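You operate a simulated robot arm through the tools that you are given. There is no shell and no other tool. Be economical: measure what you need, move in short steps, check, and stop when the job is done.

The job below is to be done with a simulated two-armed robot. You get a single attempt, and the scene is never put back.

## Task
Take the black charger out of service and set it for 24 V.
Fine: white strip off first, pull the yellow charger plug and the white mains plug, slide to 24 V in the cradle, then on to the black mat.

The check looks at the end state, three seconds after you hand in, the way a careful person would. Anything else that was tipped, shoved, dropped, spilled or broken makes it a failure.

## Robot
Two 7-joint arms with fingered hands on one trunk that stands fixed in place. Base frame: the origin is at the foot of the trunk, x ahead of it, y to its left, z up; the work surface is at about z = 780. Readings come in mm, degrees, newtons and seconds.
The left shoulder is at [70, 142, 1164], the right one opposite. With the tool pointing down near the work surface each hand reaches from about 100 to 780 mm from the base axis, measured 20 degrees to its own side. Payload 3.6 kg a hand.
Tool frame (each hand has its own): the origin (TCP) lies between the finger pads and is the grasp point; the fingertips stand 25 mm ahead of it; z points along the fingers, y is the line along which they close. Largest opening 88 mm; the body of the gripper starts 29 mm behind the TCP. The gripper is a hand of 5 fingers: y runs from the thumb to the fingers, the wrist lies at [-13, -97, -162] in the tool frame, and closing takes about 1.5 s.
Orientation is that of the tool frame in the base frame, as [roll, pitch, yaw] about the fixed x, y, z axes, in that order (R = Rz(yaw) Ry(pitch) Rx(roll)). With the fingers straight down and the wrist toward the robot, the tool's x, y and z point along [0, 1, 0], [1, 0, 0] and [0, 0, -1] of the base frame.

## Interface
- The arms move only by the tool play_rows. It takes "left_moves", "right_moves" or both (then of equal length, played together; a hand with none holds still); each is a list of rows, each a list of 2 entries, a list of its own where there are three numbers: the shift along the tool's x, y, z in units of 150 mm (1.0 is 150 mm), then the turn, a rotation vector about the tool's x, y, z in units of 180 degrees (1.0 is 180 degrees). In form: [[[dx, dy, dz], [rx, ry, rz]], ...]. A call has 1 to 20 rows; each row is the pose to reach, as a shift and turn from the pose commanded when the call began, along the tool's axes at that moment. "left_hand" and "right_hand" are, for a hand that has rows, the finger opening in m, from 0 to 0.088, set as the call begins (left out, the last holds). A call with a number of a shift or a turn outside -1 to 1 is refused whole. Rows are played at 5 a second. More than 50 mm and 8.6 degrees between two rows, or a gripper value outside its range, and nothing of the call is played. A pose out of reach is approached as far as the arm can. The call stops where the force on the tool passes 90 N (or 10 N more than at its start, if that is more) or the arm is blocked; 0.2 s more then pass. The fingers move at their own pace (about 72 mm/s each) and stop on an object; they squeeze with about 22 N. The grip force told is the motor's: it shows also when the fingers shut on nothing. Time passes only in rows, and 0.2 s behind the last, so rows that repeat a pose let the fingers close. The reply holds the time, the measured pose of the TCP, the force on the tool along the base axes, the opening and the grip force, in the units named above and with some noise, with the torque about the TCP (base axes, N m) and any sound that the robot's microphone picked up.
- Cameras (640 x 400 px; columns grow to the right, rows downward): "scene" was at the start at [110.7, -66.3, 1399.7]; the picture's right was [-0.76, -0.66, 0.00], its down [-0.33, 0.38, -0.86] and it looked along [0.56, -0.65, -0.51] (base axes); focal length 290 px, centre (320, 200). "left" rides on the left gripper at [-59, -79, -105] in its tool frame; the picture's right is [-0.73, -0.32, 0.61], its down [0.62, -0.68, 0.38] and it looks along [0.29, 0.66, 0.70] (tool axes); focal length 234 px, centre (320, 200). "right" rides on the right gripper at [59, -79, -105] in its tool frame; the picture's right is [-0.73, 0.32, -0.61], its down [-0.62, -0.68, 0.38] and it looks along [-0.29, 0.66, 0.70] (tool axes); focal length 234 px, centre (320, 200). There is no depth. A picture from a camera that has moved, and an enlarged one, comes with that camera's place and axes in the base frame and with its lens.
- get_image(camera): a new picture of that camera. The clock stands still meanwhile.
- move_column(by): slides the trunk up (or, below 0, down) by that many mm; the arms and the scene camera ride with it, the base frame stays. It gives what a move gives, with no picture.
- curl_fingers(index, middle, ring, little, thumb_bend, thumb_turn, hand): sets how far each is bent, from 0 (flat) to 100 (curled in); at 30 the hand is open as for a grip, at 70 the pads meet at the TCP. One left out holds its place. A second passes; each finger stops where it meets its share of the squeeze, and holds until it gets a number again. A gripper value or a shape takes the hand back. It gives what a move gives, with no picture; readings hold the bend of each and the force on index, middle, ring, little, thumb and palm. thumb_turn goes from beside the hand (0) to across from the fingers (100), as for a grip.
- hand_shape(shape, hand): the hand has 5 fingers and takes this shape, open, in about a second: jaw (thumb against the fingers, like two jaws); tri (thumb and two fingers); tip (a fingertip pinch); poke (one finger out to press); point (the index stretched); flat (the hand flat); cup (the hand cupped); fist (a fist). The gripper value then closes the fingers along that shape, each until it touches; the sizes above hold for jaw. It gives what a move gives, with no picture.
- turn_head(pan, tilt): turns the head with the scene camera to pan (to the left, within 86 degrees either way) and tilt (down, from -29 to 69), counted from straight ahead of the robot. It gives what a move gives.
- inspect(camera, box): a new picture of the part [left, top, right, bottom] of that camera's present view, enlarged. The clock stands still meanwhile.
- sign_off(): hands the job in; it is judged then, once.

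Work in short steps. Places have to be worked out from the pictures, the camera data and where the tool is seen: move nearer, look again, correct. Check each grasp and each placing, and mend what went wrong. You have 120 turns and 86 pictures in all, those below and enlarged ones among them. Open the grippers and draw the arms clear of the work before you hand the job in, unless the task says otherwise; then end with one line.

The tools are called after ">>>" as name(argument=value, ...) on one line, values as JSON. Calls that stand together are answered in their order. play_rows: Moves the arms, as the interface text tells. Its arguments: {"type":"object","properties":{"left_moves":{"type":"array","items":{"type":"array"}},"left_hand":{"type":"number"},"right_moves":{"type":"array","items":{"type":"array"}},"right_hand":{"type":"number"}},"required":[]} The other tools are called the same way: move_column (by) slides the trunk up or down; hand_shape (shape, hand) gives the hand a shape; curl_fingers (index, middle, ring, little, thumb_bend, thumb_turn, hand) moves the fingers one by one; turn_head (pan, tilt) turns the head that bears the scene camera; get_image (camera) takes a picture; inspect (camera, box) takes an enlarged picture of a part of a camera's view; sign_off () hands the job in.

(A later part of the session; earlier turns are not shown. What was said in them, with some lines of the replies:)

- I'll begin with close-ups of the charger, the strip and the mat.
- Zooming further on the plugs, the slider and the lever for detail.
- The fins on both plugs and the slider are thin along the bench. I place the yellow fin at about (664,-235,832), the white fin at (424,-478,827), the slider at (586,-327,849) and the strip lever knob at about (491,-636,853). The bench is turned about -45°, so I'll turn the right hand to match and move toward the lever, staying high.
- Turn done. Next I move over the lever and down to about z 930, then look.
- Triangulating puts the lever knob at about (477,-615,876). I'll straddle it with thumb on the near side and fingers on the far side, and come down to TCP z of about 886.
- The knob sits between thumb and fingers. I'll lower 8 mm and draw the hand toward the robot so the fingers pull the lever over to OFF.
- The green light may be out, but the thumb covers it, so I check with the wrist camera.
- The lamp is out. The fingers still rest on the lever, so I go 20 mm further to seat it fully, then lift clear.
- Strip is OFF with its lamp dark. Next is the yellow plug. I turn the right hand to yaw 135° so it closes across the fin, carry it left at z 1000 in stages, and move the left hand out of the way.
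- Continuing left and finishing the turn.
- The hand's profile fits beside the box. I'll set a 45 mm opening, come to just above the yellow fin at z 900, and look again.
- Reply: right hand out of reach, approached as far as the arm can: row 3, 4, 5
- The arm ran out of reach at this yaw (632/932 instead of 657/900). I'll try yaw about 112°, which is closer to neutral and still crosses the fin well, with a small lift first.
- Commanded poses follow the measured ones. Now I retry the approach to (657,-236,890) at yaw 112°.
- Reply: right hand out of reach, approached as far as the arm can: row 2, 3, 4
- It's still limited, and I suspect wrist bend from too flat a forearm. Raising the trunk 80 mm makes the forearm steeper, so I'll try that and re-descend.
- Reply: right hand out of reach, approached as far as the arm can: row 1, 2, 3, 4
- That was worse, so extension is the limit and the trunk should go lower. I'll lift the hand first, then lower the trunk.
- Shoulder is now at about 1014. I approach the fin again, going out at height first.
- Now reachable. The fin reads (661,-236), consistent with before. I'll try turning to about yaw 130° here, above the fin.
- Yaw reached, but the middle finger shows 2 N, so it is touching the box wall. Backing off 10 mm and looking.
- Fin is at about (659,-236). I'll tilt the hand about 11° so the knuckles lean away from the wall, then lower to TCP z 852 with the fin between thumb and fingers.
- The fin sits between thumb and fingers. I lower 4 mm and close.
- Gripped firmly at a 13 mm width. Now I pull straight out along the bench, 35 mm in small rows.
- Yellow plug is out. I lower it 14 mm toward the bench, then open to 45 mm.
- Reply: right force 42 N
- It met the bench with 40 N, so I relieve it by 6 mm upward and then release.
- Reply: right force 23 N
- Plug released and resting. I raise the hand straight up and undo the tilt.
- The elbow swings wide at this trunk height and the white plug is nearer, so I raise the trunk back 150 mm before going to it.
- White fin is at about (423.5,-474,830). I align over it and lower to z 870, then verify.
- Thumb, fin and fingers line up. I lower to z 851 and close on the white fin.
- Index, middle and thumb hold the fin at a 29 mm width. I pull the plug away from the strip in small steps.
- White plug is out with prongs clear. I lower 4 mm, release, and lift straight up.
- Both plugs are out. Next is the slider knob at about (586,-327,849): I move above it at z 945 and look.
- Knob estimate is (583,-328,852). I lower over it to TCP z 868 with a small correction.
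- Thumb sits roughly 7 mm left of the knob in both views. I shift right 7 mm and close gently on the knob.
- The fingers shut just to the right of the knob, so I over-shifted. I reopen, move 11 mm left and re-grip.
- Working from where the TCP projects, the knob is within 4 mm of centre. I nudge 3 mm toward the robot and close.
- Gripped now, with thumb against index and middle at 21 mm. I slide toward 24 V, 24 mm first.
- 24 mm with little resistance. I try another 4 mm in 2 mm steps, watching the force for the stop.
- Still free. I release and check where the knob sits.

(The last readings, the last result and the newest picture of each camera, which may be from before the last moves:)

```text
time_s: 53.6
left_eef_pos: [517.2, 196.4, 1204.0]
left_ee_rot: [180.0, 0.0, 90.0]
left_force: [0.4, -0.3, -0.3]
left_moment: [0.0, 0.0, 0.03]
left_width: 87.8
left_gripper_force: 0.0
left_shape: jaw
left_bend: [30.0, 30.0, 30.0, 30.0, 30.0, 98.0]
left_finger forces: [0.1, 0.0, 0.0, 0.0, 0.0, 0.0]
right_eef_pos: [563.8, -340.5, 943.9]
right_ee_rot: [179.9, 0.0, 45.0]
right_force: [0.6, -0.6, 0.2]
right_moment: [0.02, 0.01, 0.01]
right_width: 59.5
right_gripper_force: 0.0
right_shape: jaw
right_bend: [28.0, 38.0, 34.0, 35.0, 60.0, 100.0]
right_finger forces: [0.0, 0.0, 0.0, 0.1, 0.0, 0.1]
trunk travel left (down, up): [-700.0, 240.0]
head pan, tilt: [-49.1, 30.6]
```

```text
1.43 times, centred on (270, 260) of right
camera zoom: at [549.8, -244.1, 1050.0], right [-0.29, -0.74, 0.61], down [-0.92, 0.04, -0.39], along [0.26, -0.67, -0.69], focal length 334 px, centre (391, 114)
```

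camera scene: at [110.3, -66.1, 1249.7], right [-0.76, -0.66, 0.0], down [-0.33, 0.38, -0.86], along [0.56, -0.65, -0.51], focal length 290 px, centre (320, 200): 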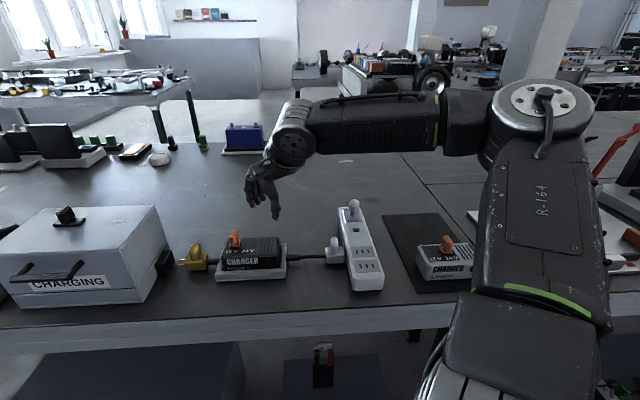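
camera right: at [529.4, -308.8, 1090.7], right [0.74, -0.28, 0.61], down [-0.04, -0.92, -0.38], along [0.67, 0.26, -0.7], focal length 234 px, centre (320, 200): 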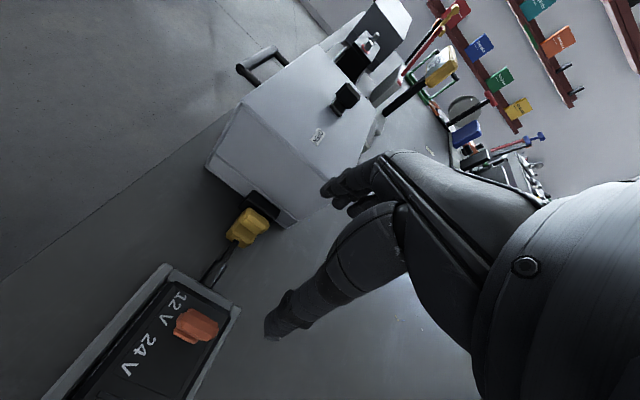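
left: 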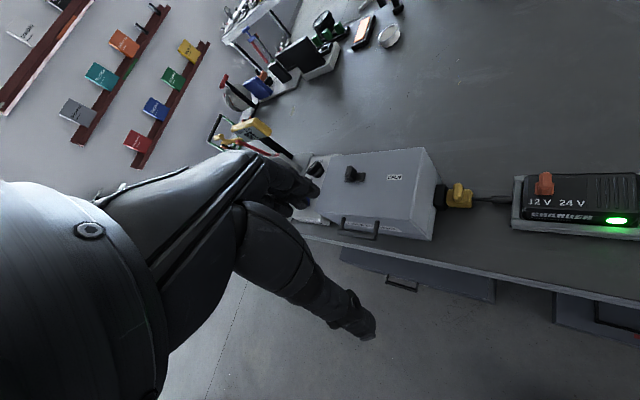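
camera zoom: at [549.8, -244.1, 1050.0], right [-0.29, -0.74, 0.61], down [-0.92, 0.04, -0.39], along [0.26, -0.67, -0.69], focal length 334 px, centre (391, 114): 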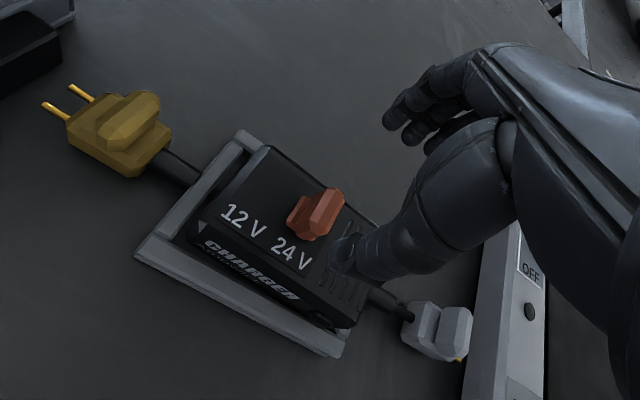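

The knob moved 27.5 mm without slipping and there's no sign of an end stop. I'll re-grip and ease further in small steps until resistance shows.

>>> play_rows(right_moves=[[[0, 0, 0.2], [0, 0, 0]], [[0, 0, 0.4], [0, 0, 0]], [[0, 0, 0.5], [0, 0, 0]]])

>>> play_rows(right_moves=[[[0, 0, 0], [0, 0, 0]], [[0, 0, 0], [0, 0, 0]], [[0, 0, 0], [0, 0, 0]], [[0, 0, 0], [0, 0, 0]], [[0, 0, 0], [0, 0, 0]], [[0, 0, 0], [0, 0, 0]], [[0, 0, 0], [0, 0, 0]]], right_hand=0.0)

>>> play_rows(right_moves=[[[-0.01, 0, 0], [0, 0, 0]], [[-0.02, 0, 0], [0, 0, 0]], [[-0.02, 0, 0], [0, 0, 0]]])

```text
time_s: 54.4
left_eef_pos: [516.5, 195.6, 1204.8]
left_ee_rot: [179.9, 0.1, 89.9]
left_force: [-0.1, 0.3, -0.2]
left_moment: [-0.03, -0.01, 0.04]
left_width: 87.6
left_gripper_force: 0.0
left_shape: jaw
left_bend: [30.0, 30.0, 30.0, 30.0, 30.0, 98.0]
left_finger forces: [0.1, 0.0, 0.1, 0.0, 0.1, 0.0]
right_eef_pos: [564.0, -342.1, 868.0]
right_ee_rot: [179.9, -0.2, 44.9]
right_force: [-0.3, -0.6, 0.5]
right_moment: [-0.03, -0.02, -0.04]
right_width: 59.6
right_gripper_force: 0.1
right_shape: jaw
right_bend: [28.0, 38.0, 34.0, 35.0, 60.0, 100.0]
right_finger forces: [0.1, 0.1, 0.0, 0.0, 0.0, 0.0]
trunk travel left (down, up): [-700.0, 240.0]
head pan, tilt: [-49.1, 30.6]
```

```text
time_s: 56.0
left_eef_pos: [516.3, 198.0, 1204.4]
left_ee_rot: [180.0, 0.1, 90.0]
left_force: [0.1, 0.3, -0.6]
left_moment: [0.0, 0.01, 0.0]
left_width: 87.9
left_gripper_force: 0.0
left_shape: jaw
left_bend: [30.0, 30.0, 30.0, 30.0, 30.0, 98.0]
left_finger forces: [0.0, 0.0, 0.1, 0.1, 0.0, 0.1]
right_eef_pos: [563.4, -340.2, 868.4]
right_ee_rot: [179.7, -0.2, 45.0]
right_force: [-2.6, 4.7, 3.5]
right_moment: [0.05, 0.08, 0.09]
right_width: 20.9
right_gripper_force: 21.7
right_shape: jaw
right_bend: [75.0, 52.0, 64.0, 62.0, 76.0, 100.0]
right_finger forces: [4.5, 10.5, 0.0, 0.0, 19.0, 0.0]
trunk travel left (down, up): [-700.0, 240.0]
head pan, tilt: [-49.1, 30.6]
```

```text
time_s: 56.8
left_eef_pos: [515.6, 198.4, 1203.8]
left_ee_rot: [-180.0, 0.1, 90.1]
left_force: [0.2, 1.1, 0.1]
left_moment: [-0.03, -0.01, -0.02]
left_width: 87.7
left_gripper_force: 0.2
left_shape: jaw
left_bend: [30.0, 30.0, 30.0, 30.0, 30.0, 98.0]
left_finger forces: [0.1, 0.0, 0.0, 0.1, 0.0, 0.0]
right_eef_pos: [562.9, -341.6, 869.7]
right_ee_rot: [179.8, 0.0, 45.0]
right_force: [2.2, 10.9, 5.1]
right_moment: [0.2, 0.02, 0.13]
right_width: 21.1
right_gripper_force: 21.6
right_shape: jaw
right_bend: [75.0, 52.0, 64.0, 62.0, 76.0, 100.0]
right_finger forces: [9.2, 10.4, 0.0, 0.0, 19.4, 0.0]
trunk travel left (down, up): [-700.0, 240.0]
head pan, tilt: [-49.1, 30.6]
```

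Resistance has appeared (about 8 N for under 3 mm), which looks like the end stop. I release, lift and check that nothing shifted.

>>> play_rows(right_moves=[[[0, 0, 0], [0, 0, 0]], [[0, 0, 0], [0, 0, 0]], [[0, 0, 0], [0, 0, 0]], [[0, 0, -0.1], [0, 0, 0]], [[0, 0, -0.3], [0, 0, 0]], [[0, 0, -0.5], [0, 0, 0]]], right_hand=0.06)

>>> inspect(camera="scene", box=[200, 250, 320, 340])

```text
time_s: 58.2
left_eef_pos: [516.8, 196.8, 1204.3]
left_ee_rot: [-180.0, -0.1, 90.0]
left_force: [0.3, -0.5, -0.8]
left_moment: [0.03, -0.01, -0.05]
left_width: 88.0
left_gripper_force: 0.0
left_shape: jaw
left_bend: [30.0, 30.0, 30.0, 30.0, 30.0, 98.0]
left_finger forces: [0.0, 0.0, 0.0, 0.1, 0.0, 0.0]
right_eef_pos: [560.5, -344.3, 943.6]
right_ee_rot: [179.8, -0.1, 44.9]
right_force: [0.4, 0.0, -0.3]
right_moment: [0.0, 0.01, 0.02]
right_width: 59.9
right_gripper_force: 0.0
right_shape: jaw
right_bend: [28.0, 38.0, 34.0, 35.0, 60.0, 100.0]
right_finger forces: [0.0, 0.0, 0.1, 0.1, 0.0, 0.0]
trunk travel left (down, up): [-700.0, 240.0]
head pan, tilt: [-49.1, 30.6]
```

```text
4.44 times, centred on (260, 295) of scene
camera zoom: at [110.2, -65.3, 1399.7], right [-0.76, -0.66, 0.0], down [-0.33, 0.38, -0.86], along [0.56, -0.65, -0.51], focal length 1288 px, centre (587, -222)
```

zoom: 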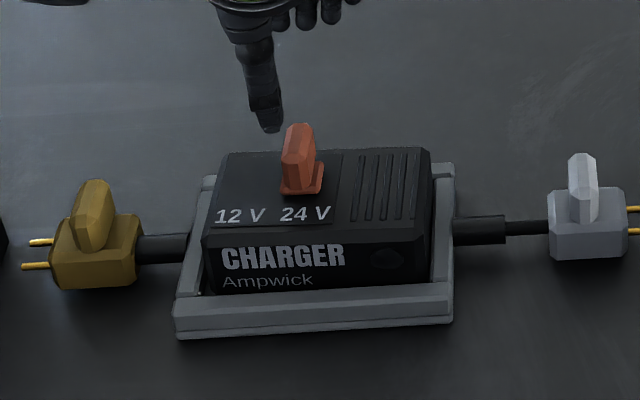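

The slider is against its stop at 24 V; the charger only settled about 1 mm in the cradle. Charger body is about 120 × 63 mm, centred near (549,-347). I open fully, centre over it and lower to z 880.

>>> play_rows(right_moves=[[[-0.02, -0.022, 0], [0, 0, 0.01]], [[-0.036, -0.044, 0], [0, 0, 0.01]], [[-0.036, -0.044, 0], [0, 0, 0.01]], [[-0.036, -0.044, 0.1], [0, 0, 0.01]], [[-0.036, -0.044, 0.25], [0, 0, 0.01]], [[-0.036, -0.044, 0.42], [0, 0, 0.01]]], right_hand=0.088)

>>> get_image(camera="right")

>>> inspect(camera="scene", box=[200, 230, 320, 330])

```text
time_s: 59.6
left_eef_pos: [517.3, 195.9, 1203.0]
left_ee_rot: [179.9, 0.1, 89.9]
left_force: [0.2, 0.8, 0.8]
left_moment: [0.01, -0.01, 0.01]
left_width: 87.6
left_gripper_force: 0.1
left_shape: jaw
left_bend: [30.0, 30.0, 30.0, 30.0, 30.0, 98.0]
left_finger forces: [0.0, 0.1, 0.1, 0.1, 0.0, 0.0]
right_eef_pos: [554.4, -343.2, 878.9]
right_ee_rot: [179.9, -0.1, 43.1]
right_force: [0.5, 0.4, -0.1]
right_moment: [-0.01, -0.02, -0.03]
right_width: 87.4
right_gripper_force: 0.1
right_shape: jaw
right_bend: [30.0, 30.0, 30.0, 30.0, 30.0, 98.0]
right_finger forces: [0.1, 0.1, 0.0, 0.0, 0.0, 0.0]
trunk travel left (down, up): [-700.0, 240.0]
head pan, tilt: [-49.1, 30.6]
```

```text
33 pictures are left
camera right: at [542.6, -246.3, 985.1], right [-0.31, -0.73, 0.61], down [-0.92, 0.07, -0.39], along [0.24, -0.68, -0.7], focal length 234 px, centre (320, 200)
```

right: 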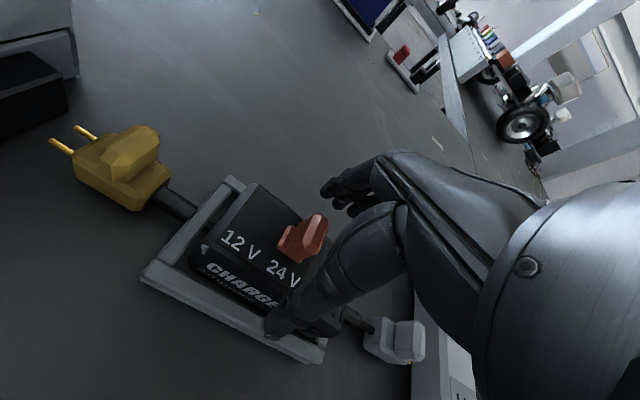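

```text
4.00 times, centred on (260, 280) of scene
camera zoom: at [111.2, -66.6, 1399.7], right [-0.76, -0.66, 0.0], down [-0.33, 0.39, -0.86], along [0.56, -0.65, -0.51], focal length 1160 px, centre (560, -120)
```

zoom: 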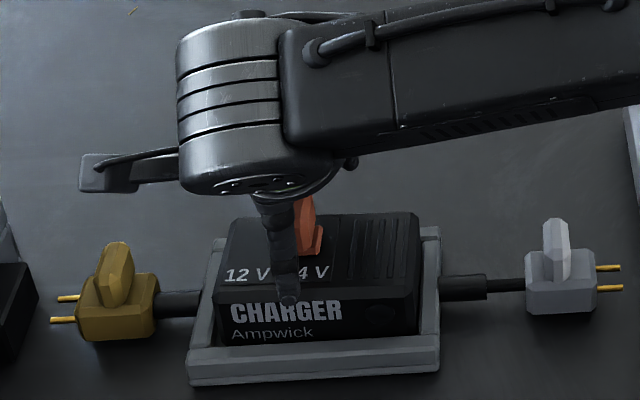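

Thumb is in front of the charger face and fingers behind its back edge. I lower toward z 845 in small rows, watching force.

>>> play_rows(right_moves=[[[0, 0, 0.06], [0, 0, 0]], [[0, 0, 0.12], [0, 0, 0]], [[0, 0, 0.17], [0, 0, 0]], [[0, 0, 0.22], [0, 0, 0]]])

>>> inspect(camera="right", box=[160, 120, 420, 370])

```text
time_s: 60.6
left_eef_pos: [517.5, 196.8, 1203.5]
left_ee_rot: [179.9, 0.0, 90.0]
left_force: [-0.7, 0.6, 0.0]
left_moment: [0.01, -0.01, 0.01]
left_width: 87.8
left_gripper_force: 0.0
left_shape: jaw
left_bend: [30.0, 30.0, 30.0, 30.0, 30.0, 98.0]
left_finger forces: [0.1, 0.0, 0.0, 0.1, 0.0, 0.0]
right_eef_pos: [555.0, -343.3, 844.7]
right_ee_rot: [179.9, -0.1, 43.2]
right_force: [-0.5, -0.4, 0.1]
right_moment: [0.01, -0.03, -0.01]
right_width: 87.6
right_gripper_force: 0.0
right_shape: jaw
right_bend: [30.0, 30.0, 30.0, 30.0, 30.0, 98.0]
right_finger forces: [0.0, 0.0, 0.0, 0.0, 0.1, 0.0]
trunk travel left (down, up): [-700.0, 240.0]
head pan, tilt: [-49.1, 30.6]
```

```text
1.60 times, centred on (290, 245) of right
camera zoom: at [542.7, -246.6, 952.4], right [-0.31, -0.73, 0.61], down [-0.92, 0.07, -0.39], along [0.24, -0.68, -0.7], focal length 375 px, centre (368, 128)
```

zoom: 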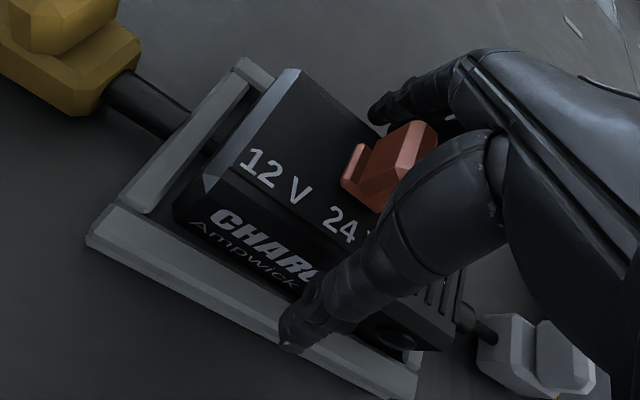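

No contact anywhere. I lower 4 mm more and close on the charger body.

>>> play_rows(right_moves=[[[0, 0, 0.027], [0, 0, 0]], [[0, 0, 0.027], [0, 0, 0]]])

>>> play_rows(right_moves=[[[0, 0, 0], [0, 0, 0]], [[0, 0, 0], [0, 0, 0]], [[0, 0, 0], [0, 0, 0]], [[0, 0, 0], [0, 0, 0]], [[0, 0, 0], [0, 0, 0]], [[0, 0, 0], [0, 0, 0]], [[0, 0, 0], [0, 0, 0]]], right_hand=0.0)

>>> inspect(camera="right", box=[160, 120, 420, 370])

```text
time_s: 61.2
left_eef_pos: [517.8, 196.3, 1203.5]
left_ee_rot: [-180.0, 0.0, 90.0]
left_force: [-0.4, 0.6, -0.3]
left_moment: [-0.01, 0.02, 0.03]
left_width: 87.8
left_gripper_force: 0.1
left_shape: jaw
left_bend: [30.0, 30.0, 30.0, 30.0, 30.0, 98.0]
left_finger forces: [0.0, 0.0, 0.0, 0.0, 0.0, 0.0]
right_eef_pos: [553.8, -344.2, 842.4]
right_ee_rot: [179.9, -0.1, 43.2]
right_force: [-0.2, -0.1, -0.9]
right_moment: [0.0, -0.01, -0.01]
right_width: 87.6
right_gripper_force: 0.0
right_shape: jaw
right_bend: [30.0, 30.0, 30.0, 30.0, 30.0, 98.0]
right_finger forces: [0.0, 0.0, 0.1, 0.0, 0.0, 0.0]
trunk travel left (down, up): [-700.0, 240.0]
head pan, tilt: [-49.1, 30.6]
```

```text
time_s: 62.8
left_eef_pos: [517.1, 196.7, 1203.7]
left_ee_rot: [180.0, 0.0, 90.0]
left_force: [0.2, -0.5, 0.1]
left_moment: [0.04, -0.01, 0.02]
left_width: 87.6
left_gripper_force: 0.1
left_shape: jaw
left_bend: [30.0, 30.0, 30.0, 30.0, 30.0, 98.0]
left_finger forces: [0.1, 0.0, 0.0, 0.0, 0.0, 0.0]
right_eef_pos: [554.5, -343.3, 843.0]
right_ee_rot: [179.9, -0.1, 43.2]
right_force: [-0.4, -0.3, 0.2]
right_moment: [-0.01, 0.04, 0.06]
right_width: 62.9
right_gripper_force: 21.9
right_shape: jaw
right_bend: [27.0, 36.0, 33.0, 35.0, 59.0, 99.0]
right_finger forces: [10.6, 5.6, 2.6, 1.2, 19.9, 0.0]
trunk travel left (down, up): [-700.0, 240.0]
head pan, tilt: [-49.1, 30.6]
```

```text
1.60 times, centred on (290, 245) of right
camera zoom: at [542.3, -246.6, 948.8], right [-0.31, -0.73, 0.61], down [-0.92, 0.07, -0.39], along [0.24, -0.68, -0.7], focal length 375 px, centre (368, 128)
```

zoom: 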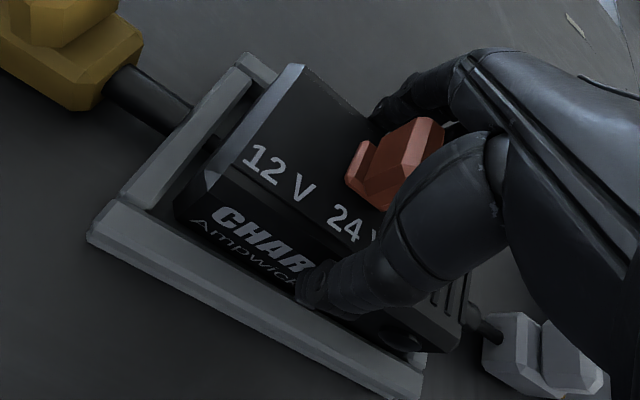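

Held at 63 mm with 22 N. Test lift of 30 mm.

>>> play_rows(right_moves=[[[0, 0, -0.05], [0, 0, 0]], [[0, 0, -0.1], [0, 0, 0]], [[0, 0, -0.15], [0, 0, 0]], [[0, 0, -0.2], [0, 0, 0]], [[0, 0, -0.2], [0, 0, 0]]])

>>> inspect(camera="scene", box=[160, 220, 400, 350])

```text
time_s: 64.0
left_eef_pos: [517.2, 195.3, 1204.1]
left_ee_rot: [-180.0, 0.1, 90.0]
left_force: [0.8, 0.0, -0.1]
left_moment: [-0.05, 0.0, -0.01]
left_width: 87.6
left_gripper_force: 0.2
left_shape: jaw
left_bend: [30.0, 30.0, 30.0, 30.0, 30.0, 98.0]
left_finger forces: [0.1, 0.0, 0.1, 0.1, 0.0, 0.0]
right_eef_pos: [554.0, -344.0, 871.4]
right_ee_rot: [179.8, -0.1, 43.2]
right_force: [-0.5, 0.5, -3.7]
right_moment: [0.0, -0.04, 0.01]
right_width: 62.7
right_gripper_force: 22.1
right_shape: jaw
right_bend: [27.0, 36.0, 33.0, 36.0, 59.0, 99.0]
right_finger forces: [11.1, 5.6, 2.4, 1.0, 20.2, 0.1]
trunk travel left (down, up): [-700.0, 240.0]
head pan, tilt: [-49.1, 30.6]
```

```text
2.67 times, centred on (280, 285) of scene
camera zoom: at [111.5, -66.7, 1399.6], right [-0.76, -0.66, 0.0], down [-0.33, 0.39, -0.86], along [0.56, -0.65, -0.51], focal length 773 px, centre (427, -27)
```

zoom: 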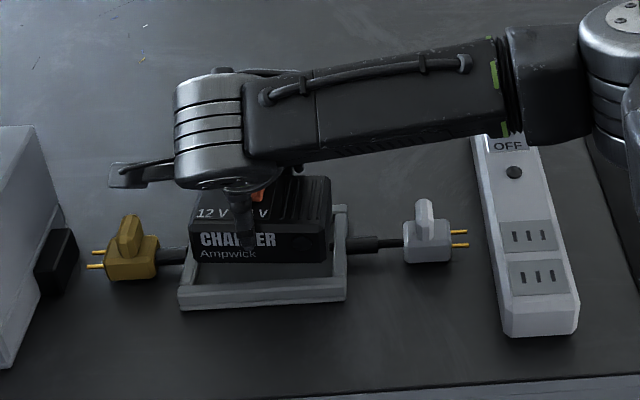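

Charger lifts cleanly (about 4 N) and the plugs trail on their cords. I'll lift high so the plugs hang clear before crossing the strip.

>>> play_rows(right_moves=[[[0, 0, -0.12], [0, 0, 0]], [[0, 0, -0.24], [0, 0, 0]], [[0, 0, -0.36], [0, 0, 0]], [[0, 0, -0.48], [0, 0, 0]], [[0, 0, -0.6], [0, 0, 0]], [[0, 0, -0.7], [0, 0, 0]], [[0, 0, -0.8], [0, 0, 0]], [[0, 0, -0.9], [0, 0, 0]], [[0, 0, -1.0], [0, 0, 0]]])

>>> get_image(camera="scene")

```text
time_s: 66.0
left_eef_pos: [516.4, 195.7, 1202.9]
left_ee_rot: [179.9, 0.0, 90.0]
left_force: [0.4, -0.4, 0.8]
left_moment: [0.0, 0.0, 0.0]
left_width: 87.7
left_gripper_force: 0.1
left_shape: jaw
left_bend: [30.0, 30.0, 30.0, 30.0, 30.0, 98.0]
left_finger forces: [0.0, 0.0, 0.0, 0.0, 0.0, 0.1]
right_eef_pos: [554.4, -341.8, 1022.0]
right_ee_rot: [179.9, -0.1, 43.2]
right_force: [-0.4, 0.0, -5.0]
right_moment: [0.01, -0.01, 0.01]
right_width: 62.7
right_gripper_force: 21.8
right_shape: jaw
right_bend: [27.0, 36.0, 33.0, 36.0, 59.0, 99.0]
right_finger forces: [11.2, 5.5, 2.4, 1.0, 20.3, 0.0]
trunk travel left (down, up): [-700.0, 240.0]
head pan, tilt: [-49.1, 30.6]
```

```text
28 pictures are left
camera scene: at [111.2, -66.2, 1399.6], right [-0.76, -0.66, 0.0], down [-0.33, 0.38, -0.86], along [0.56, -0.65, -0.51], focal length 290 px, centre (320, 200)
```

scene: 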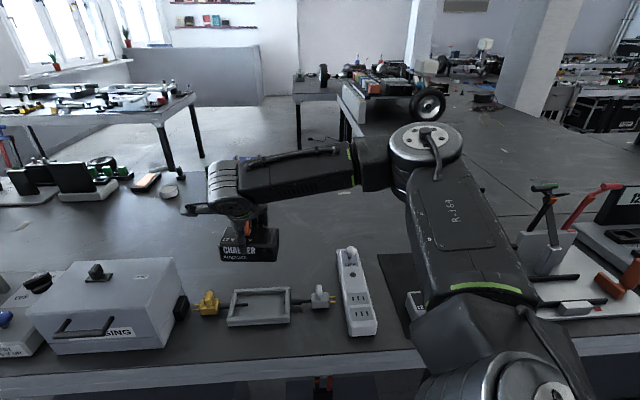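

The plugs appear to have stayed on the bench; a zoom will show whether cords are attached.

>>> inspect(camera="scene", box=[180, 210, 350, 330])

```text
3.33 times, centred on (265, 270) of scene
camera zoom: at [111.2, -66.2, 1399.6], right [-0.76, -0.66, 0.0], down [-0.33, 0.38, -0.86], along [0.56, -0.65, -0.51], focal length 966 px, centre (503, -33)
```

zoom: 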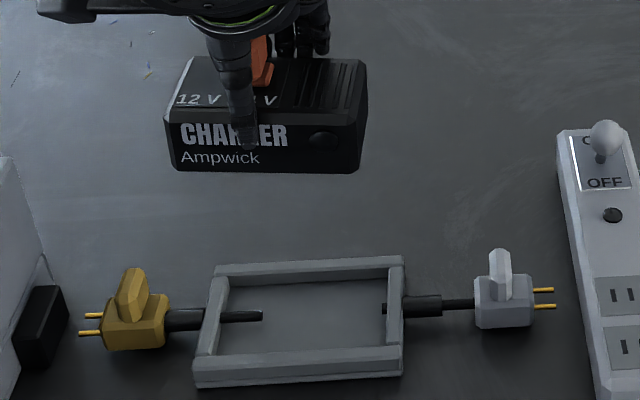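

The charger is free; the cords belong to the cradle. I carry it right at this height toward the mat, in stages.

>>> play_rows(right_moves=[[[-0.2, 0, 0], [0, 0, 0]], [[-0.4, 0, 0], [0, 0, 0]], [[-0.6, 0, 0], [0, 0, 0]], [[-0.8, 0.05, 0], [0, 0, 0]], [[-1.0, 0.1, 0], [0, 0, 0]]])

>>> play_rows(right_moves=[[[-0.2, 0.05, 0], [0, 0, 0]], [[-0.4, 0.1, 0], [0, 0, 0]], [[-0.6, 0.15, 0], [0, 0, 0]], [[-0.8, 0.2, 0], [0, 0, 0]], [[-1.0, 0.25, 0], [0, 0, 0]]])

>>> play_rows(right_moves=[[[-0.2, 0.05, 0], [0, 0, 0]], [[-0.4, 0.1, 0], [0, 0, 0]], [[-0.6, 0.18, 0], [0, 0, 0]], [[-0.814, 0.26, 0], [0, 0, 0]]])

>>> get_image(camera="scene")

>>> get_image(camera="right")

```text
time_s: 67.2
left_eef_pos: [517.0, 194.7, 1204.6]
left_ee_rot: [180.0, -0.1, 90.0]
left_force: [-0.2, 0.6, 0.5]
left_moment: [0.01, 0.04, 0.01]
left_width: 87.7
left_gripper_force: 0.0
left_shape: jaw
left_bend: [30.0, 30.0, 30.0, 30.0, 30.0, 98.0]
left_finger forces: [0.1, 0.0, 0.0, 0.1, 0.1, 0.1]
right_eef_pos: [457.6, -458.2, 1022.1]
right_ee_rot: [179.9, -0.2, 43.2]
right_force: [0.5, 0.3, -4.0]
right_moment: [0.03, 0.0, -0.03]
right_width: 62.7
right_gripper_force: 21.8
right_shape: jaw
right_bend: [27.0, 36.0, 33.0, 36.0, 59.0, 98.0]
right_finger forces: [11.1, 5.5, 2.4, 1.1, 19.9, 0.0]
trunk travel left (down, up): [-700.0, 240.0]
head pan, tilt: [-49.1, 30.6]
```

```text
time_s: 68.4
left_eef_pos: [515.3, 193.9, 1205.0]
left_ee_rot: [179.9, -0.3, 90.1]
left_force: [0.4, 0.3, -0.8]
left_moment: [0.06, -0.04, 0.02]
left_width: 87.7
left_gripper_force: 0.0
left_shape: jaw
left_bend: [30.0, 30.0, 30.0, 30.0, 30.0, 98.0]
left_finger forces: [0.1, 0.0, 0.0, 0.1, 0.1, 0.0]
right_eef_pos: [420.2, -518.4, 1009.0]
right_ee_rot: [-177.6, -2.6, 45.3]
right_force: [-0.1, -0.9, -3.6]
right_moment: [0.06, 0.01, 0.04]
right_width: 63.3
right_gripper_force: 21.3
right_shape: jaw
right_bend: [27.0, 36.0, 33.0, 37.0, 60.0, 98.0]
right_finger forces: [12.4, 5.7, 2.9, 0.5, 20.6, 0.0]
right hand out of reach, approached as far as the arm can: row 1, 2, 3, 4, 5
trunk travel left (down, up): [-700.0, 240.0]
head pan, tilt: [-49.1, 30.6]
```

```text
time_s: 69.4
left_eef_pos: [516.9, 194.9, 1204.4]
left_ee_rot: [180.0, 0.0, 90.1]
left_force: [-0.2, -0.6, 0.9]
left_moment: [0.0, 0.0, 0.03]
left_width: 87.7
left_gripper_force: 0.1
left_shape: jaw
left_bend: [30.0, 30.0, 30.0, 30.0, 30.0, 98.0]
left_finger forces: [0.0, 0.0, 0.1, 0.1, 0.1, 0.0]
right_eef_pos: [361.7, -636.5, 1004.1]
right_ee_rot: [-178.1, -2.7, 45.2]
right_force: [0.8, -0.3, -4.2]
right_moment: [-0.01, 0.0, 0.01]
right_width: 63.3
right_gripper_force: 22.3
right_shape: jaw
right_bend: [27.0, 36.0, 33.0, 42.0, 60.0, 98.0]
right_finger forces: [12.2, 5.8, 2.7, 0.5, 20.6, 0.1]
trunk travel left (down, up): [-700.0, 240.0]
head pan, tilt: [-49.1, 30.6]
```

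```text
26 pictures are left
camera scene: at [110.7, -67.3, 1399.6], right [-0.76, -0.66, 0.0], down [-0.33, 0.39, -0.86], along [0.56, -0.65, -0.51], focal length 290 px, centre (320, 200)
```

scene: 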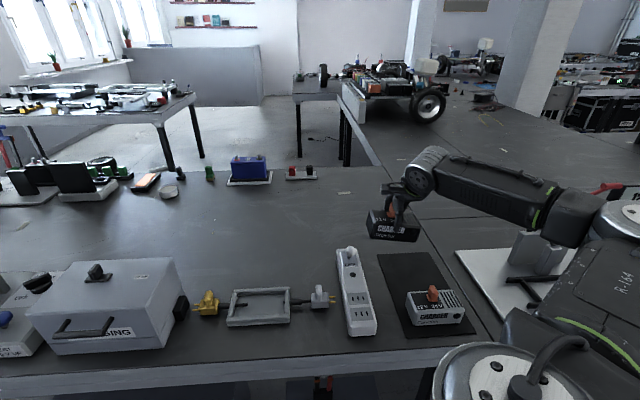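

```text
25 pictures are left
camera right: at [346.6, -547.1, 1115.1], right [-0.29, -0.78, 0.56], down [-0.92, 0.06, -0.39], along [0.27, -0.63, -0.73], focal length 234 px, centre (320, 200)
```

right: 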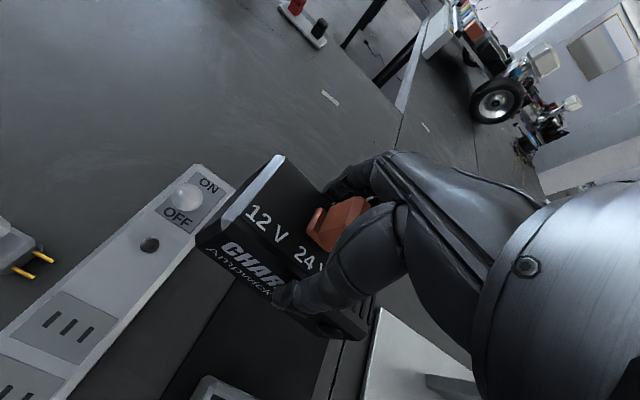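

Past the strip now, with a 3° tilt picked up near a reach limit. I level the hand and move over the mat's free far half, target about (309,-700).

>>> play_rows(right_moves=[[[-0.15, 0.015, 0], [-0.004, -0.005, 0]], [[-0.3, 0.03, 0], [-0.008, -0.01, 0]], [[-0.45, 0.04, 0.05], [-0.011, -0.015, 0]], [[-0.547, 0.05, 0.1], [-0.011, -0.015, 0]]])

>>> inspect(camera="scene", box=[310, 150, 510, 350])

```text
time_s: 70.4
left_eef_pos: [516.9, 195.4, 1203.4]
left_ee_rot: [180.0, -0.1, 90.0]
left_force: [-0.9, -0.6, 0.0]
left_moment: [0.0, -0.01, 0.03]
left_width: 88.0
left_gripper_force: 0.0
left_shape: jaw
left_bend: [30.0, 30.0, 30.0, 30.0, 30.0, 98.0]
left_finger forces: [0.0, 0.1, 0.0, 0.0, 0.0, 0.1]
right_eef_pos: [310.3, -698.0, 983.6]
right_ee_rot: [-179.9, 0.1, 45.2]
right_force: [0.0, 0.5, -3.7]
right_moment: [0.05, -0.02, 0.03]
right_width: 63.3
right_gripper_force: 22.2
right_shape: jaw
right_bend: [27.0, 36.0, 33.0, 42.0, 60.0, 98.0]
right_finger forces: [12.1, 5.8, 2.7, 0.3, 20.8, 0.0]
trunk travel left (down, up): [-700.0, 240.0]
head pan, tilt: [-49.1, 30.6]
```

```text
2.00 times, centred on (410, 250) of scene
camera zoom: at [110.9, -67.4, 1399.6], right [-0.76, -0.66, 0.0], down [-0.33, 0.39, -0.86], along [0.56, -0.65, -0.51], focal length 580 px, centre (140, 100)
```

zoom: 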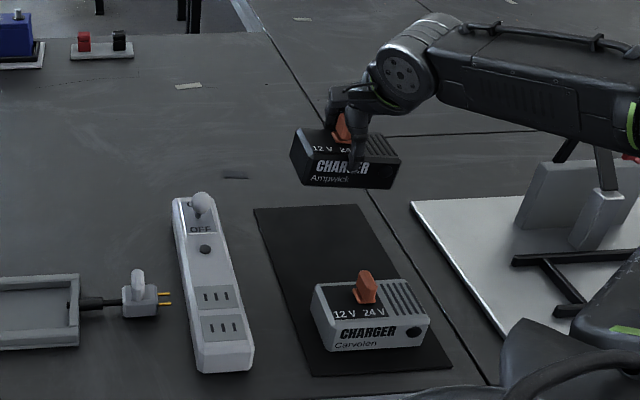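

The charger looks tilted in the grip, right side low; a zoom will measure it.

>>> inspect(camera="scene", box=[380, 180, 470, 260])

```text
5.00 times, centred on (425, 220) of scene
camera zoom: at [110.9, -67.4, 1399.6], right [-0.76, -0.66, 0.0], down [-0.33, 0.39, -0.86], along [0.56, -0.65, -0.51], focal length 1449 px, centre (-205, 100)
```

zoom: 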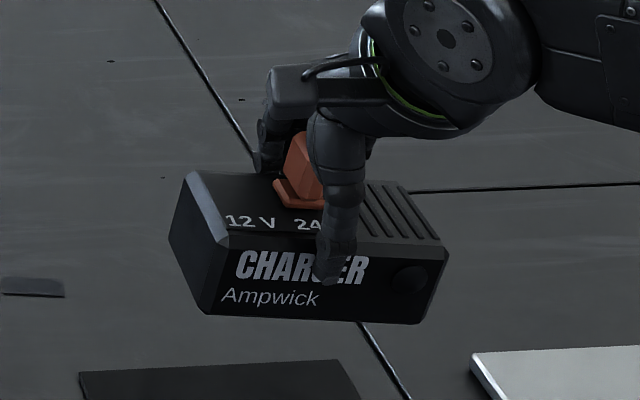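

Tilt is only about 3–5°, fine for placing. The footprint lands inside the mat's free half, so I lower to about z 855.

>>> play_rows(right_moves=[[[0, 0, 0.15], [0, 0, 0]], [[0, 0, 0.3], [0, 0, 0]], [[0, 0, 0.45], [0, 0, 0]], [[0, 0, 0.6], [0, 0, 0]], [[0, 0, 0.75], [0, 0, 0]], [[0, 0, 0.85], [0, 0, 0]]])

>>> inspect(camera="scene", box=[350, 200, 510, 330])

```text
time_s: 71.8
left_eef_pos: [517.1, 196.1, 1204.1]
left_ee_rot: [180.0, 0.0, 89.9]
left_force: [0.2, 0.6, -1.7]
left_moment: [-0.01, 0.0, -0.02]
left_width: 87.7
left_gripper_force: 0.0
left_shape: jaw
left_bend: [30.0, 30.0, 30.0, 30.0, 30.0, 98.0]
left_finger forces: [0.0, 0.0, 0.0, 0.1, 0.0, 0.0]
right_eef_pos: [308.2, -699.7, 854.5]
right_ee_rot: [-179.8, 0.1, 45.1]
right_force: [-0.4, -0.3, -4.8]
right_moment: [0.02, 0.01, 0.02]
right_width: 63.0
right_gripper_force: 22.0
right_shape: jaw
right_bend: [27.0, 36.0, 33.0, 42.0, 60.0, 98.0]
right_finger forces: [12.1, 5.7, 2.7, 0.3, 20.7, 0.1]
trunk travel left (down, up): [-700.0, 240.0]
head pan, tilt: [-49.1, 30.6]
```

```text
3.08 times, centred on (430, 265) of scene
camera zoom: at [111.3, -67.3, 1399.6], right [-0.76, -0.66, 0.0], down [-0.33, 0.39, -0.86], along [0.56, -0.65, -0.51], focal length 892 px, centre (-18, 0)
```

zoom: 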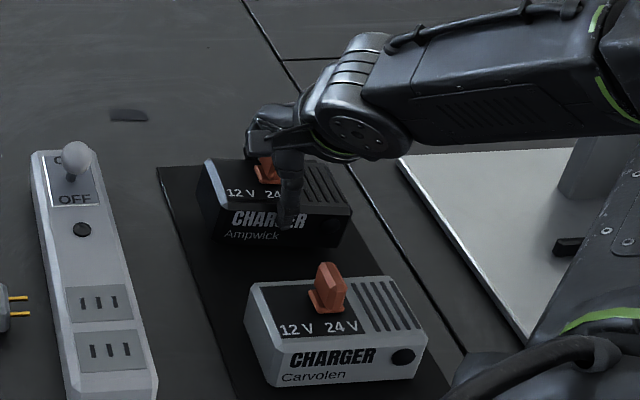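

Well over the mat behind the white charger. I lower in fine steps to touch down.

>>> play_rows(right_moves=[[[0, 0, 0.017], [0, 0, 0]], [[0, 0, 0.033], [0, 0, 0]], [[0, 0, 0.05], [0, 0, 0]]])

>>> play_rows(right_moves=[[[0, 0, 0.01], [0, 0, 0]], [[0, 0, 0.02], [0, 0, 0]], [[0, 0, 0.027], [0, 0, 0]]])

```text
time_s: 72.6
left_eef_pos: [517.4, 194.8, 1204.0]
left_ee_rot: [179.9, 0.0, 90.0]
left_force: [1.2, 0.4, -0.8]
left_moment: [0.0, 0.03, 0.0]
left_width: 87.7
left_gripper_force: 0.1
left_shape: jaw
left_bend: [30.0, 30.0, 30.0, 30.0, 30.0, 98.0]
left_finger forces: [0.1, 0.0, 0.0, 0.0, 0.0, 0.0]
right_eef_pos: [309.5, -697.8, 846.9]
right_ee_rot: [-179.9, 0.0, 45.1]
right_force: [0.5, -0.3, -4.5]
right_moment: [-0.01, -0.01, 0.01]
right_width: 63.1
right_gripper_force: 21.6
right_shape: jaw
right_bend: [27.0, 36.0, 33.0, 42.0, 60.0, 98.0]
right_finger forces: [12.1, 5.7, 2.7, 0.3, 20.6, 0.0]
trunk travel left (down, up): [-700.0, 240.0]
head pan, tilt: [-49.1, 30.6]
```

```text
time_s: 73.4
left_eef_pos: [516.9, 196.7, 1204.1]
left_ee_rot: [180.0, -0.1, 90.0]
left_force: [0.4, 0.1, 0.2]
left_moment: [0.0, 0.02, -0.01]
left_width: 87.8
left_gripper_force: 0.1
left_shape: jaw
left_bend: [30.0, 30.0, 30.0, 30.0, 30.0, 98.0]
left_finger forces: [0.1, 0.0, 0.0, 0.1, 0.1, 0.0]
right_eef_pos: [311.0, -698.6, 843.9]
right_ee_rot: [-180.0, 0.0, 45.2]
right_force: [0.6, 0.0, -1.9]
right_moment: [-0.1, 0.06, 0.03]
right_width: 63.1
right_gripper_force: 21.5
right_shape: jaw
right_bend: [27.0, 36.0, 33.0, 42.0, 60.0, 98.0]
right_finger forces: [11.8, 6.0, 2.7, 2.5, 20.6, 0.1]
trunk travel left (down, up): [-700.0, 240.0]
head pan, tilt: [-49.1, 30.6]
```

Contact is starting. A few more millimetres to seat it flat.

>>> play_rows(right_moves=[[[0, 0, 0.013], [0, 0, 0]], [[0, 0, 0.027], [0, 0, 0]], [[0, 0, 0.027], [0, 0, 0]]])

```text
time_s: 74.2
left_eef_pos: [517.0, 197.3, 1204.0]
left_ee_rot: [-180.0, -0.1, 90.0]
left_force: [-0.5, -0.6, -0.1]
left_moment: [-0.03, -0.02, -0.01]
left_width: 88.1
left_gripper_force: 0.0
left_shape: jaw
left_bend: [30.0, 30.0, 30.0, 30.0, 30.0, 98.0]
left_finger forces: [0.1, 0.0, 0.0, 0.0, 0.1, 0.1]
right_eef_pos: [310.2, -697.8, 842.5]
right_ee_rot: [180.0, 0.2, 45.2]
right_force: [1.7, 0.4, 2.2]
right_moment: [-0.47, 0.03, 0.11]
right_width: 63.2
right_gripper_force: 22.1
right_shape: jaw
right_bend: [27.0, 36.0, 32.0, 41.0, 60.0, 99.0]
right_finger forces: [11.9, 6.9, 3.4, 8.2, 20.5, 0.0]
trunk travel left (down, up): [-700.0, 240.0]
head pan, tilt: [-49.1, 30.6]
```

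Supported now (force reversed to +2 N). I press 3 mm more to level it, then open.

>>> play_rows(right_moves=[[[0, 0, 0.01], [0, 0, 0]], [[0, 0, 0.02], [0, 0, 0]], [[0, 0, 0.02], [0, 0, 0]]])

>>> play_rows(right_moves=[[[0, 0, 0], [0, 0, 0]], [[0, 0, 0], [0, 0, 0]], [[0, 0, 0], [0, 0, 0]], [[0, 0, 0], [0, 0, 0]], [[0, 0, 0], [0, 0, 0]]], right_hand=0.088)

>>> inspect(camera="scene", box=[350, 200, 510, 330])

>>> inspect(camera="right", box=[160, 120, 420, 370])

```text
time_s: 75.0
left_eef_pos: [515.8, 199.8, 1203.3]
left_ee_rot: [-180.0, 0.1, 90.0]
left_force: [-0.1, 0.7, -0.1]
left_moment: [-0.02, 0.01, 0.0]
left_width: 87.9
left_gripper_force: 0.1
left_shape: jaw
left_bend: [30.0, 30.0, 30.0, 30.0, 30.0, 98.0]
left_finger forces: [0.1, 0.0, 0.0, 0.1, 0.0, 0.0]
right_eef_pos: [310.4, -695.6, 839.4]
right_ee_rot: [179.8, 0.1, 45.2]
right_force: [2.9, -1.1, 14.2]
right_moment: [-0.86, -0.02, 0.02]
right_width: 63.2
right_gripper_force: 21.9
right_shape: jaw
right_bend: [27.0, 35.0, 32.0, 41.0, 60.0, 99.0]
right_finger forces: [12.9, 7.0, 3.5, 14.8, 19.4, 0.0]
trunk travel left (down, up): [-700.0, 240.0]
head pan, tilt: [-49.1, 30.6]
```

```text
time_s: 76.2
left_eef_pos: [516.7, 196.6, 1204.1]
left_ee_rot: [180.0, -0.1, 90.0]
left_force: [-0.7, 0.0, 0.2]
left_moment: [0.0, 0.01, 0.03]
left_width: 87.7
left_gripper_force: 0.1
left_shape: jaw
left_bend: [30.0, 30.0, 30.0, 30.0, 30.0, 98.0]
left_finger forces: [0.0, 0.1, 0.0, 0.1, 0.0, 0.0]
right_eef_pos: [310.3, -698.3, 837.2]
right_ee_rot: [-180.0, 0.1, 45.2]
right_force: [-0.4, -0.4, -0.1]
right_moment: [0.0, -0.02, 0.02]
right_width: 87.7
right_gripper_force: 0.1
right_shape: jaw
right_bend: [30.0, 30.0, 30.0, 30.0, 30.0, 98.0]
right_finger forces: [0.1, 0.1, 0.0, 0.0, 0.1, 0.1]
trunk travel left (down, up): [-700.0, 240.0]
head pan, tilt: [-49.1, 30.6]
```

```text
3.08 times, centred on (430, 265) of scene
camera zoom: at [110.6, -66.2, 1399.7], right [-0.76, -0.66, 0.0], down [-0.33, 0.38, -0.86], along [0.56, -0.65, -0.51], focal length 892 px, centre (-18, 0)
```

zoom: 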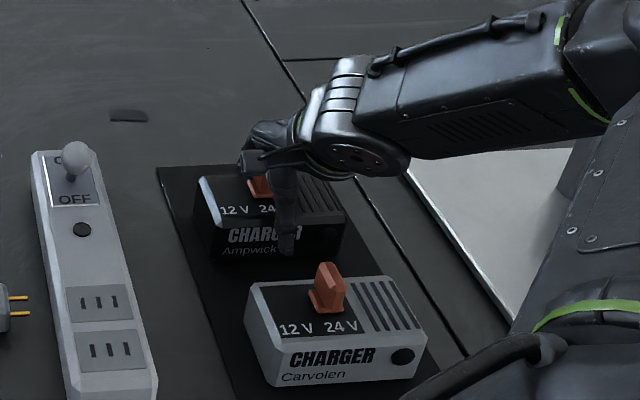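

```text
1.60 times, centred on (290, 245) of right
camera zoom: at [295.3, -601.5, 943.9], right [-0.28, -0.74, 0.61], down [-0.92, 0.04, -0.38], along [0.26, -0.67, -0.7], focal length 375 px, centre (368, 128)
```

zoom: 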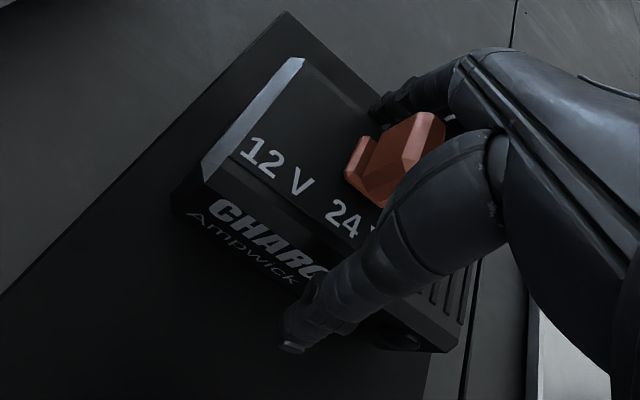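

The charger sits flat on the mat. I lift straight up, clear of it.

>>> play_rows(right_moves=[[[0, 0, -0.1], [0, 0, 0]], [[0, 0, -0.25], [0, 0, 0]], [[0, 0, -0.5], [0, 0, 0]], [[0, 0, -0.75], [0, 0, 0]], [[0, 0, -1.0], [0, 0, 0]]])

>>> play_rows(right_moves=[[[0, -0.2, -0.2], [0, 0, 0]], [[0, -0.4, -0.4], [0, 0, 0]], [[0, -0.6, -0.6], [0, 0, 0]], [[0.1, -0.8, -0.8], [0, 0, 0]]])

>>> get_image(camera="scene")

>>> inspect(camera="scene", box=[320, 220, 500, 340])

```text
time_s: 77.4
left_eef_pos: [516.0, 195.8, 1204.1]
left_ee_rot: [-180.0, 0.0, 89.9]
left_force: [0.7, -0.3, -0.4]
left_moment: [0.0, 0.01, 0.03]
left_width: 87.6
left_gripper_force: 0.1
left_shape: jaw
left_bend: [30.0, 30.0, 30.0, 30.0, 30.0, 98.0]
left_finger forces: [0.0, 0.0, 0.1, 0.0, 0.0, 0.0]
right_eef_pos: [312.3, -697.0, 989.2]
right_ee_rot: [-179.9, 0.1, 45.1]
right_force: [0.6, -0.3, -0.3]
right_moment: [0.01, -0.05, 0.0]
right_width: 87.5
right_gripper_force: 0.0
right_shape: jaw
right_bend: [30.0, 30.0, 30.0, 30.0, 30.0, 98.0]
right_finger forces: [0.0, 0.0, 0.0, 0.0, 0.0, 0.1]
trunk travel left (down, up): [-700.0, 240.0]
head pan, tilt: [-49.1, 30.6]
```

```text
time_s: 78.4
left_eef_pos: [515.9, 199.2, 1203.3]
left_ee_rot: [179.9, 0.1, 89.9]
left_force: [-0.1, 0.5, -1.2]
left_moment: [0.0, 0.01, 0.0]
left_width: 87.7
left_gripper_force: 0.0
left_shape: jaw
left_bend: [30.0, 30.0, 30.0, 30.0, 30.0, 98.0]
left_finger forces: [0.0, 0.0, 0.1, 0.0, 0.0, 0.1]
right_eef_pos: [233.9, -602.1, 1110.2]
right_ee_rot: [-180.0, 0.2, 45.1]
right_force: [-0.6, 0.0, -0.4]
right_moment: [0.01, -0.04, 0.02]
right_width: 87.7
right_gripper_force: 0.1
right_shape: jaw
right_bend: [30.0, 30.0, 30.0, 30.0, 30.0, 98.0]
right_finger forces: [0.0, 0.0, 0.0, 0.0, 0.0, 0.0]
trunk travel left (down, up): [-700.0, 240.0]
head pan, tilt: [-49.1, 30.6]
```

```text
19 pictures are left
camera scene: at [109.5, -63.8, 1399.9], right [-0.76, -0.66, 0.0], down [-0.33, 0.38, -0.86], along [0.56, -0.65, -0.51], focal length 290 px, centre (320, 200)
```

scene: 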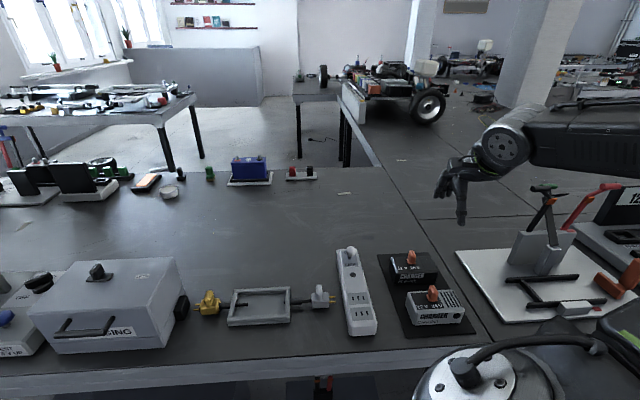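

```text
3.33 times, centred on (410, 280) of scene
camera zoom: at [109.5, -63.8, 1399.9], right [-0.76, -0.66, 0.0], down [-0.33, 0.38, -0.86], along [0.56, -0.65, -0.51], focal length 966 px, centre (20, -67)
```

zoom: 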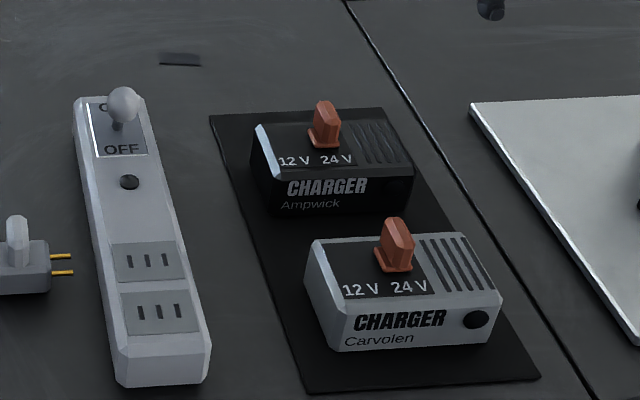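

Everything checks out: the strip is OFF with its lamp dark, both plugs are out, and the black charger is at 24 V, flat on the mat. The white charger hasn't moved, and both arms are clear with hands open. Handing in.

>>> sign_off()

```text
The job is handed in.
```

The strip is off, both plugs are pulled, and the black charger is set to 24 V and sitting on the black mat, with nothing else moved as far as the last pictures show.
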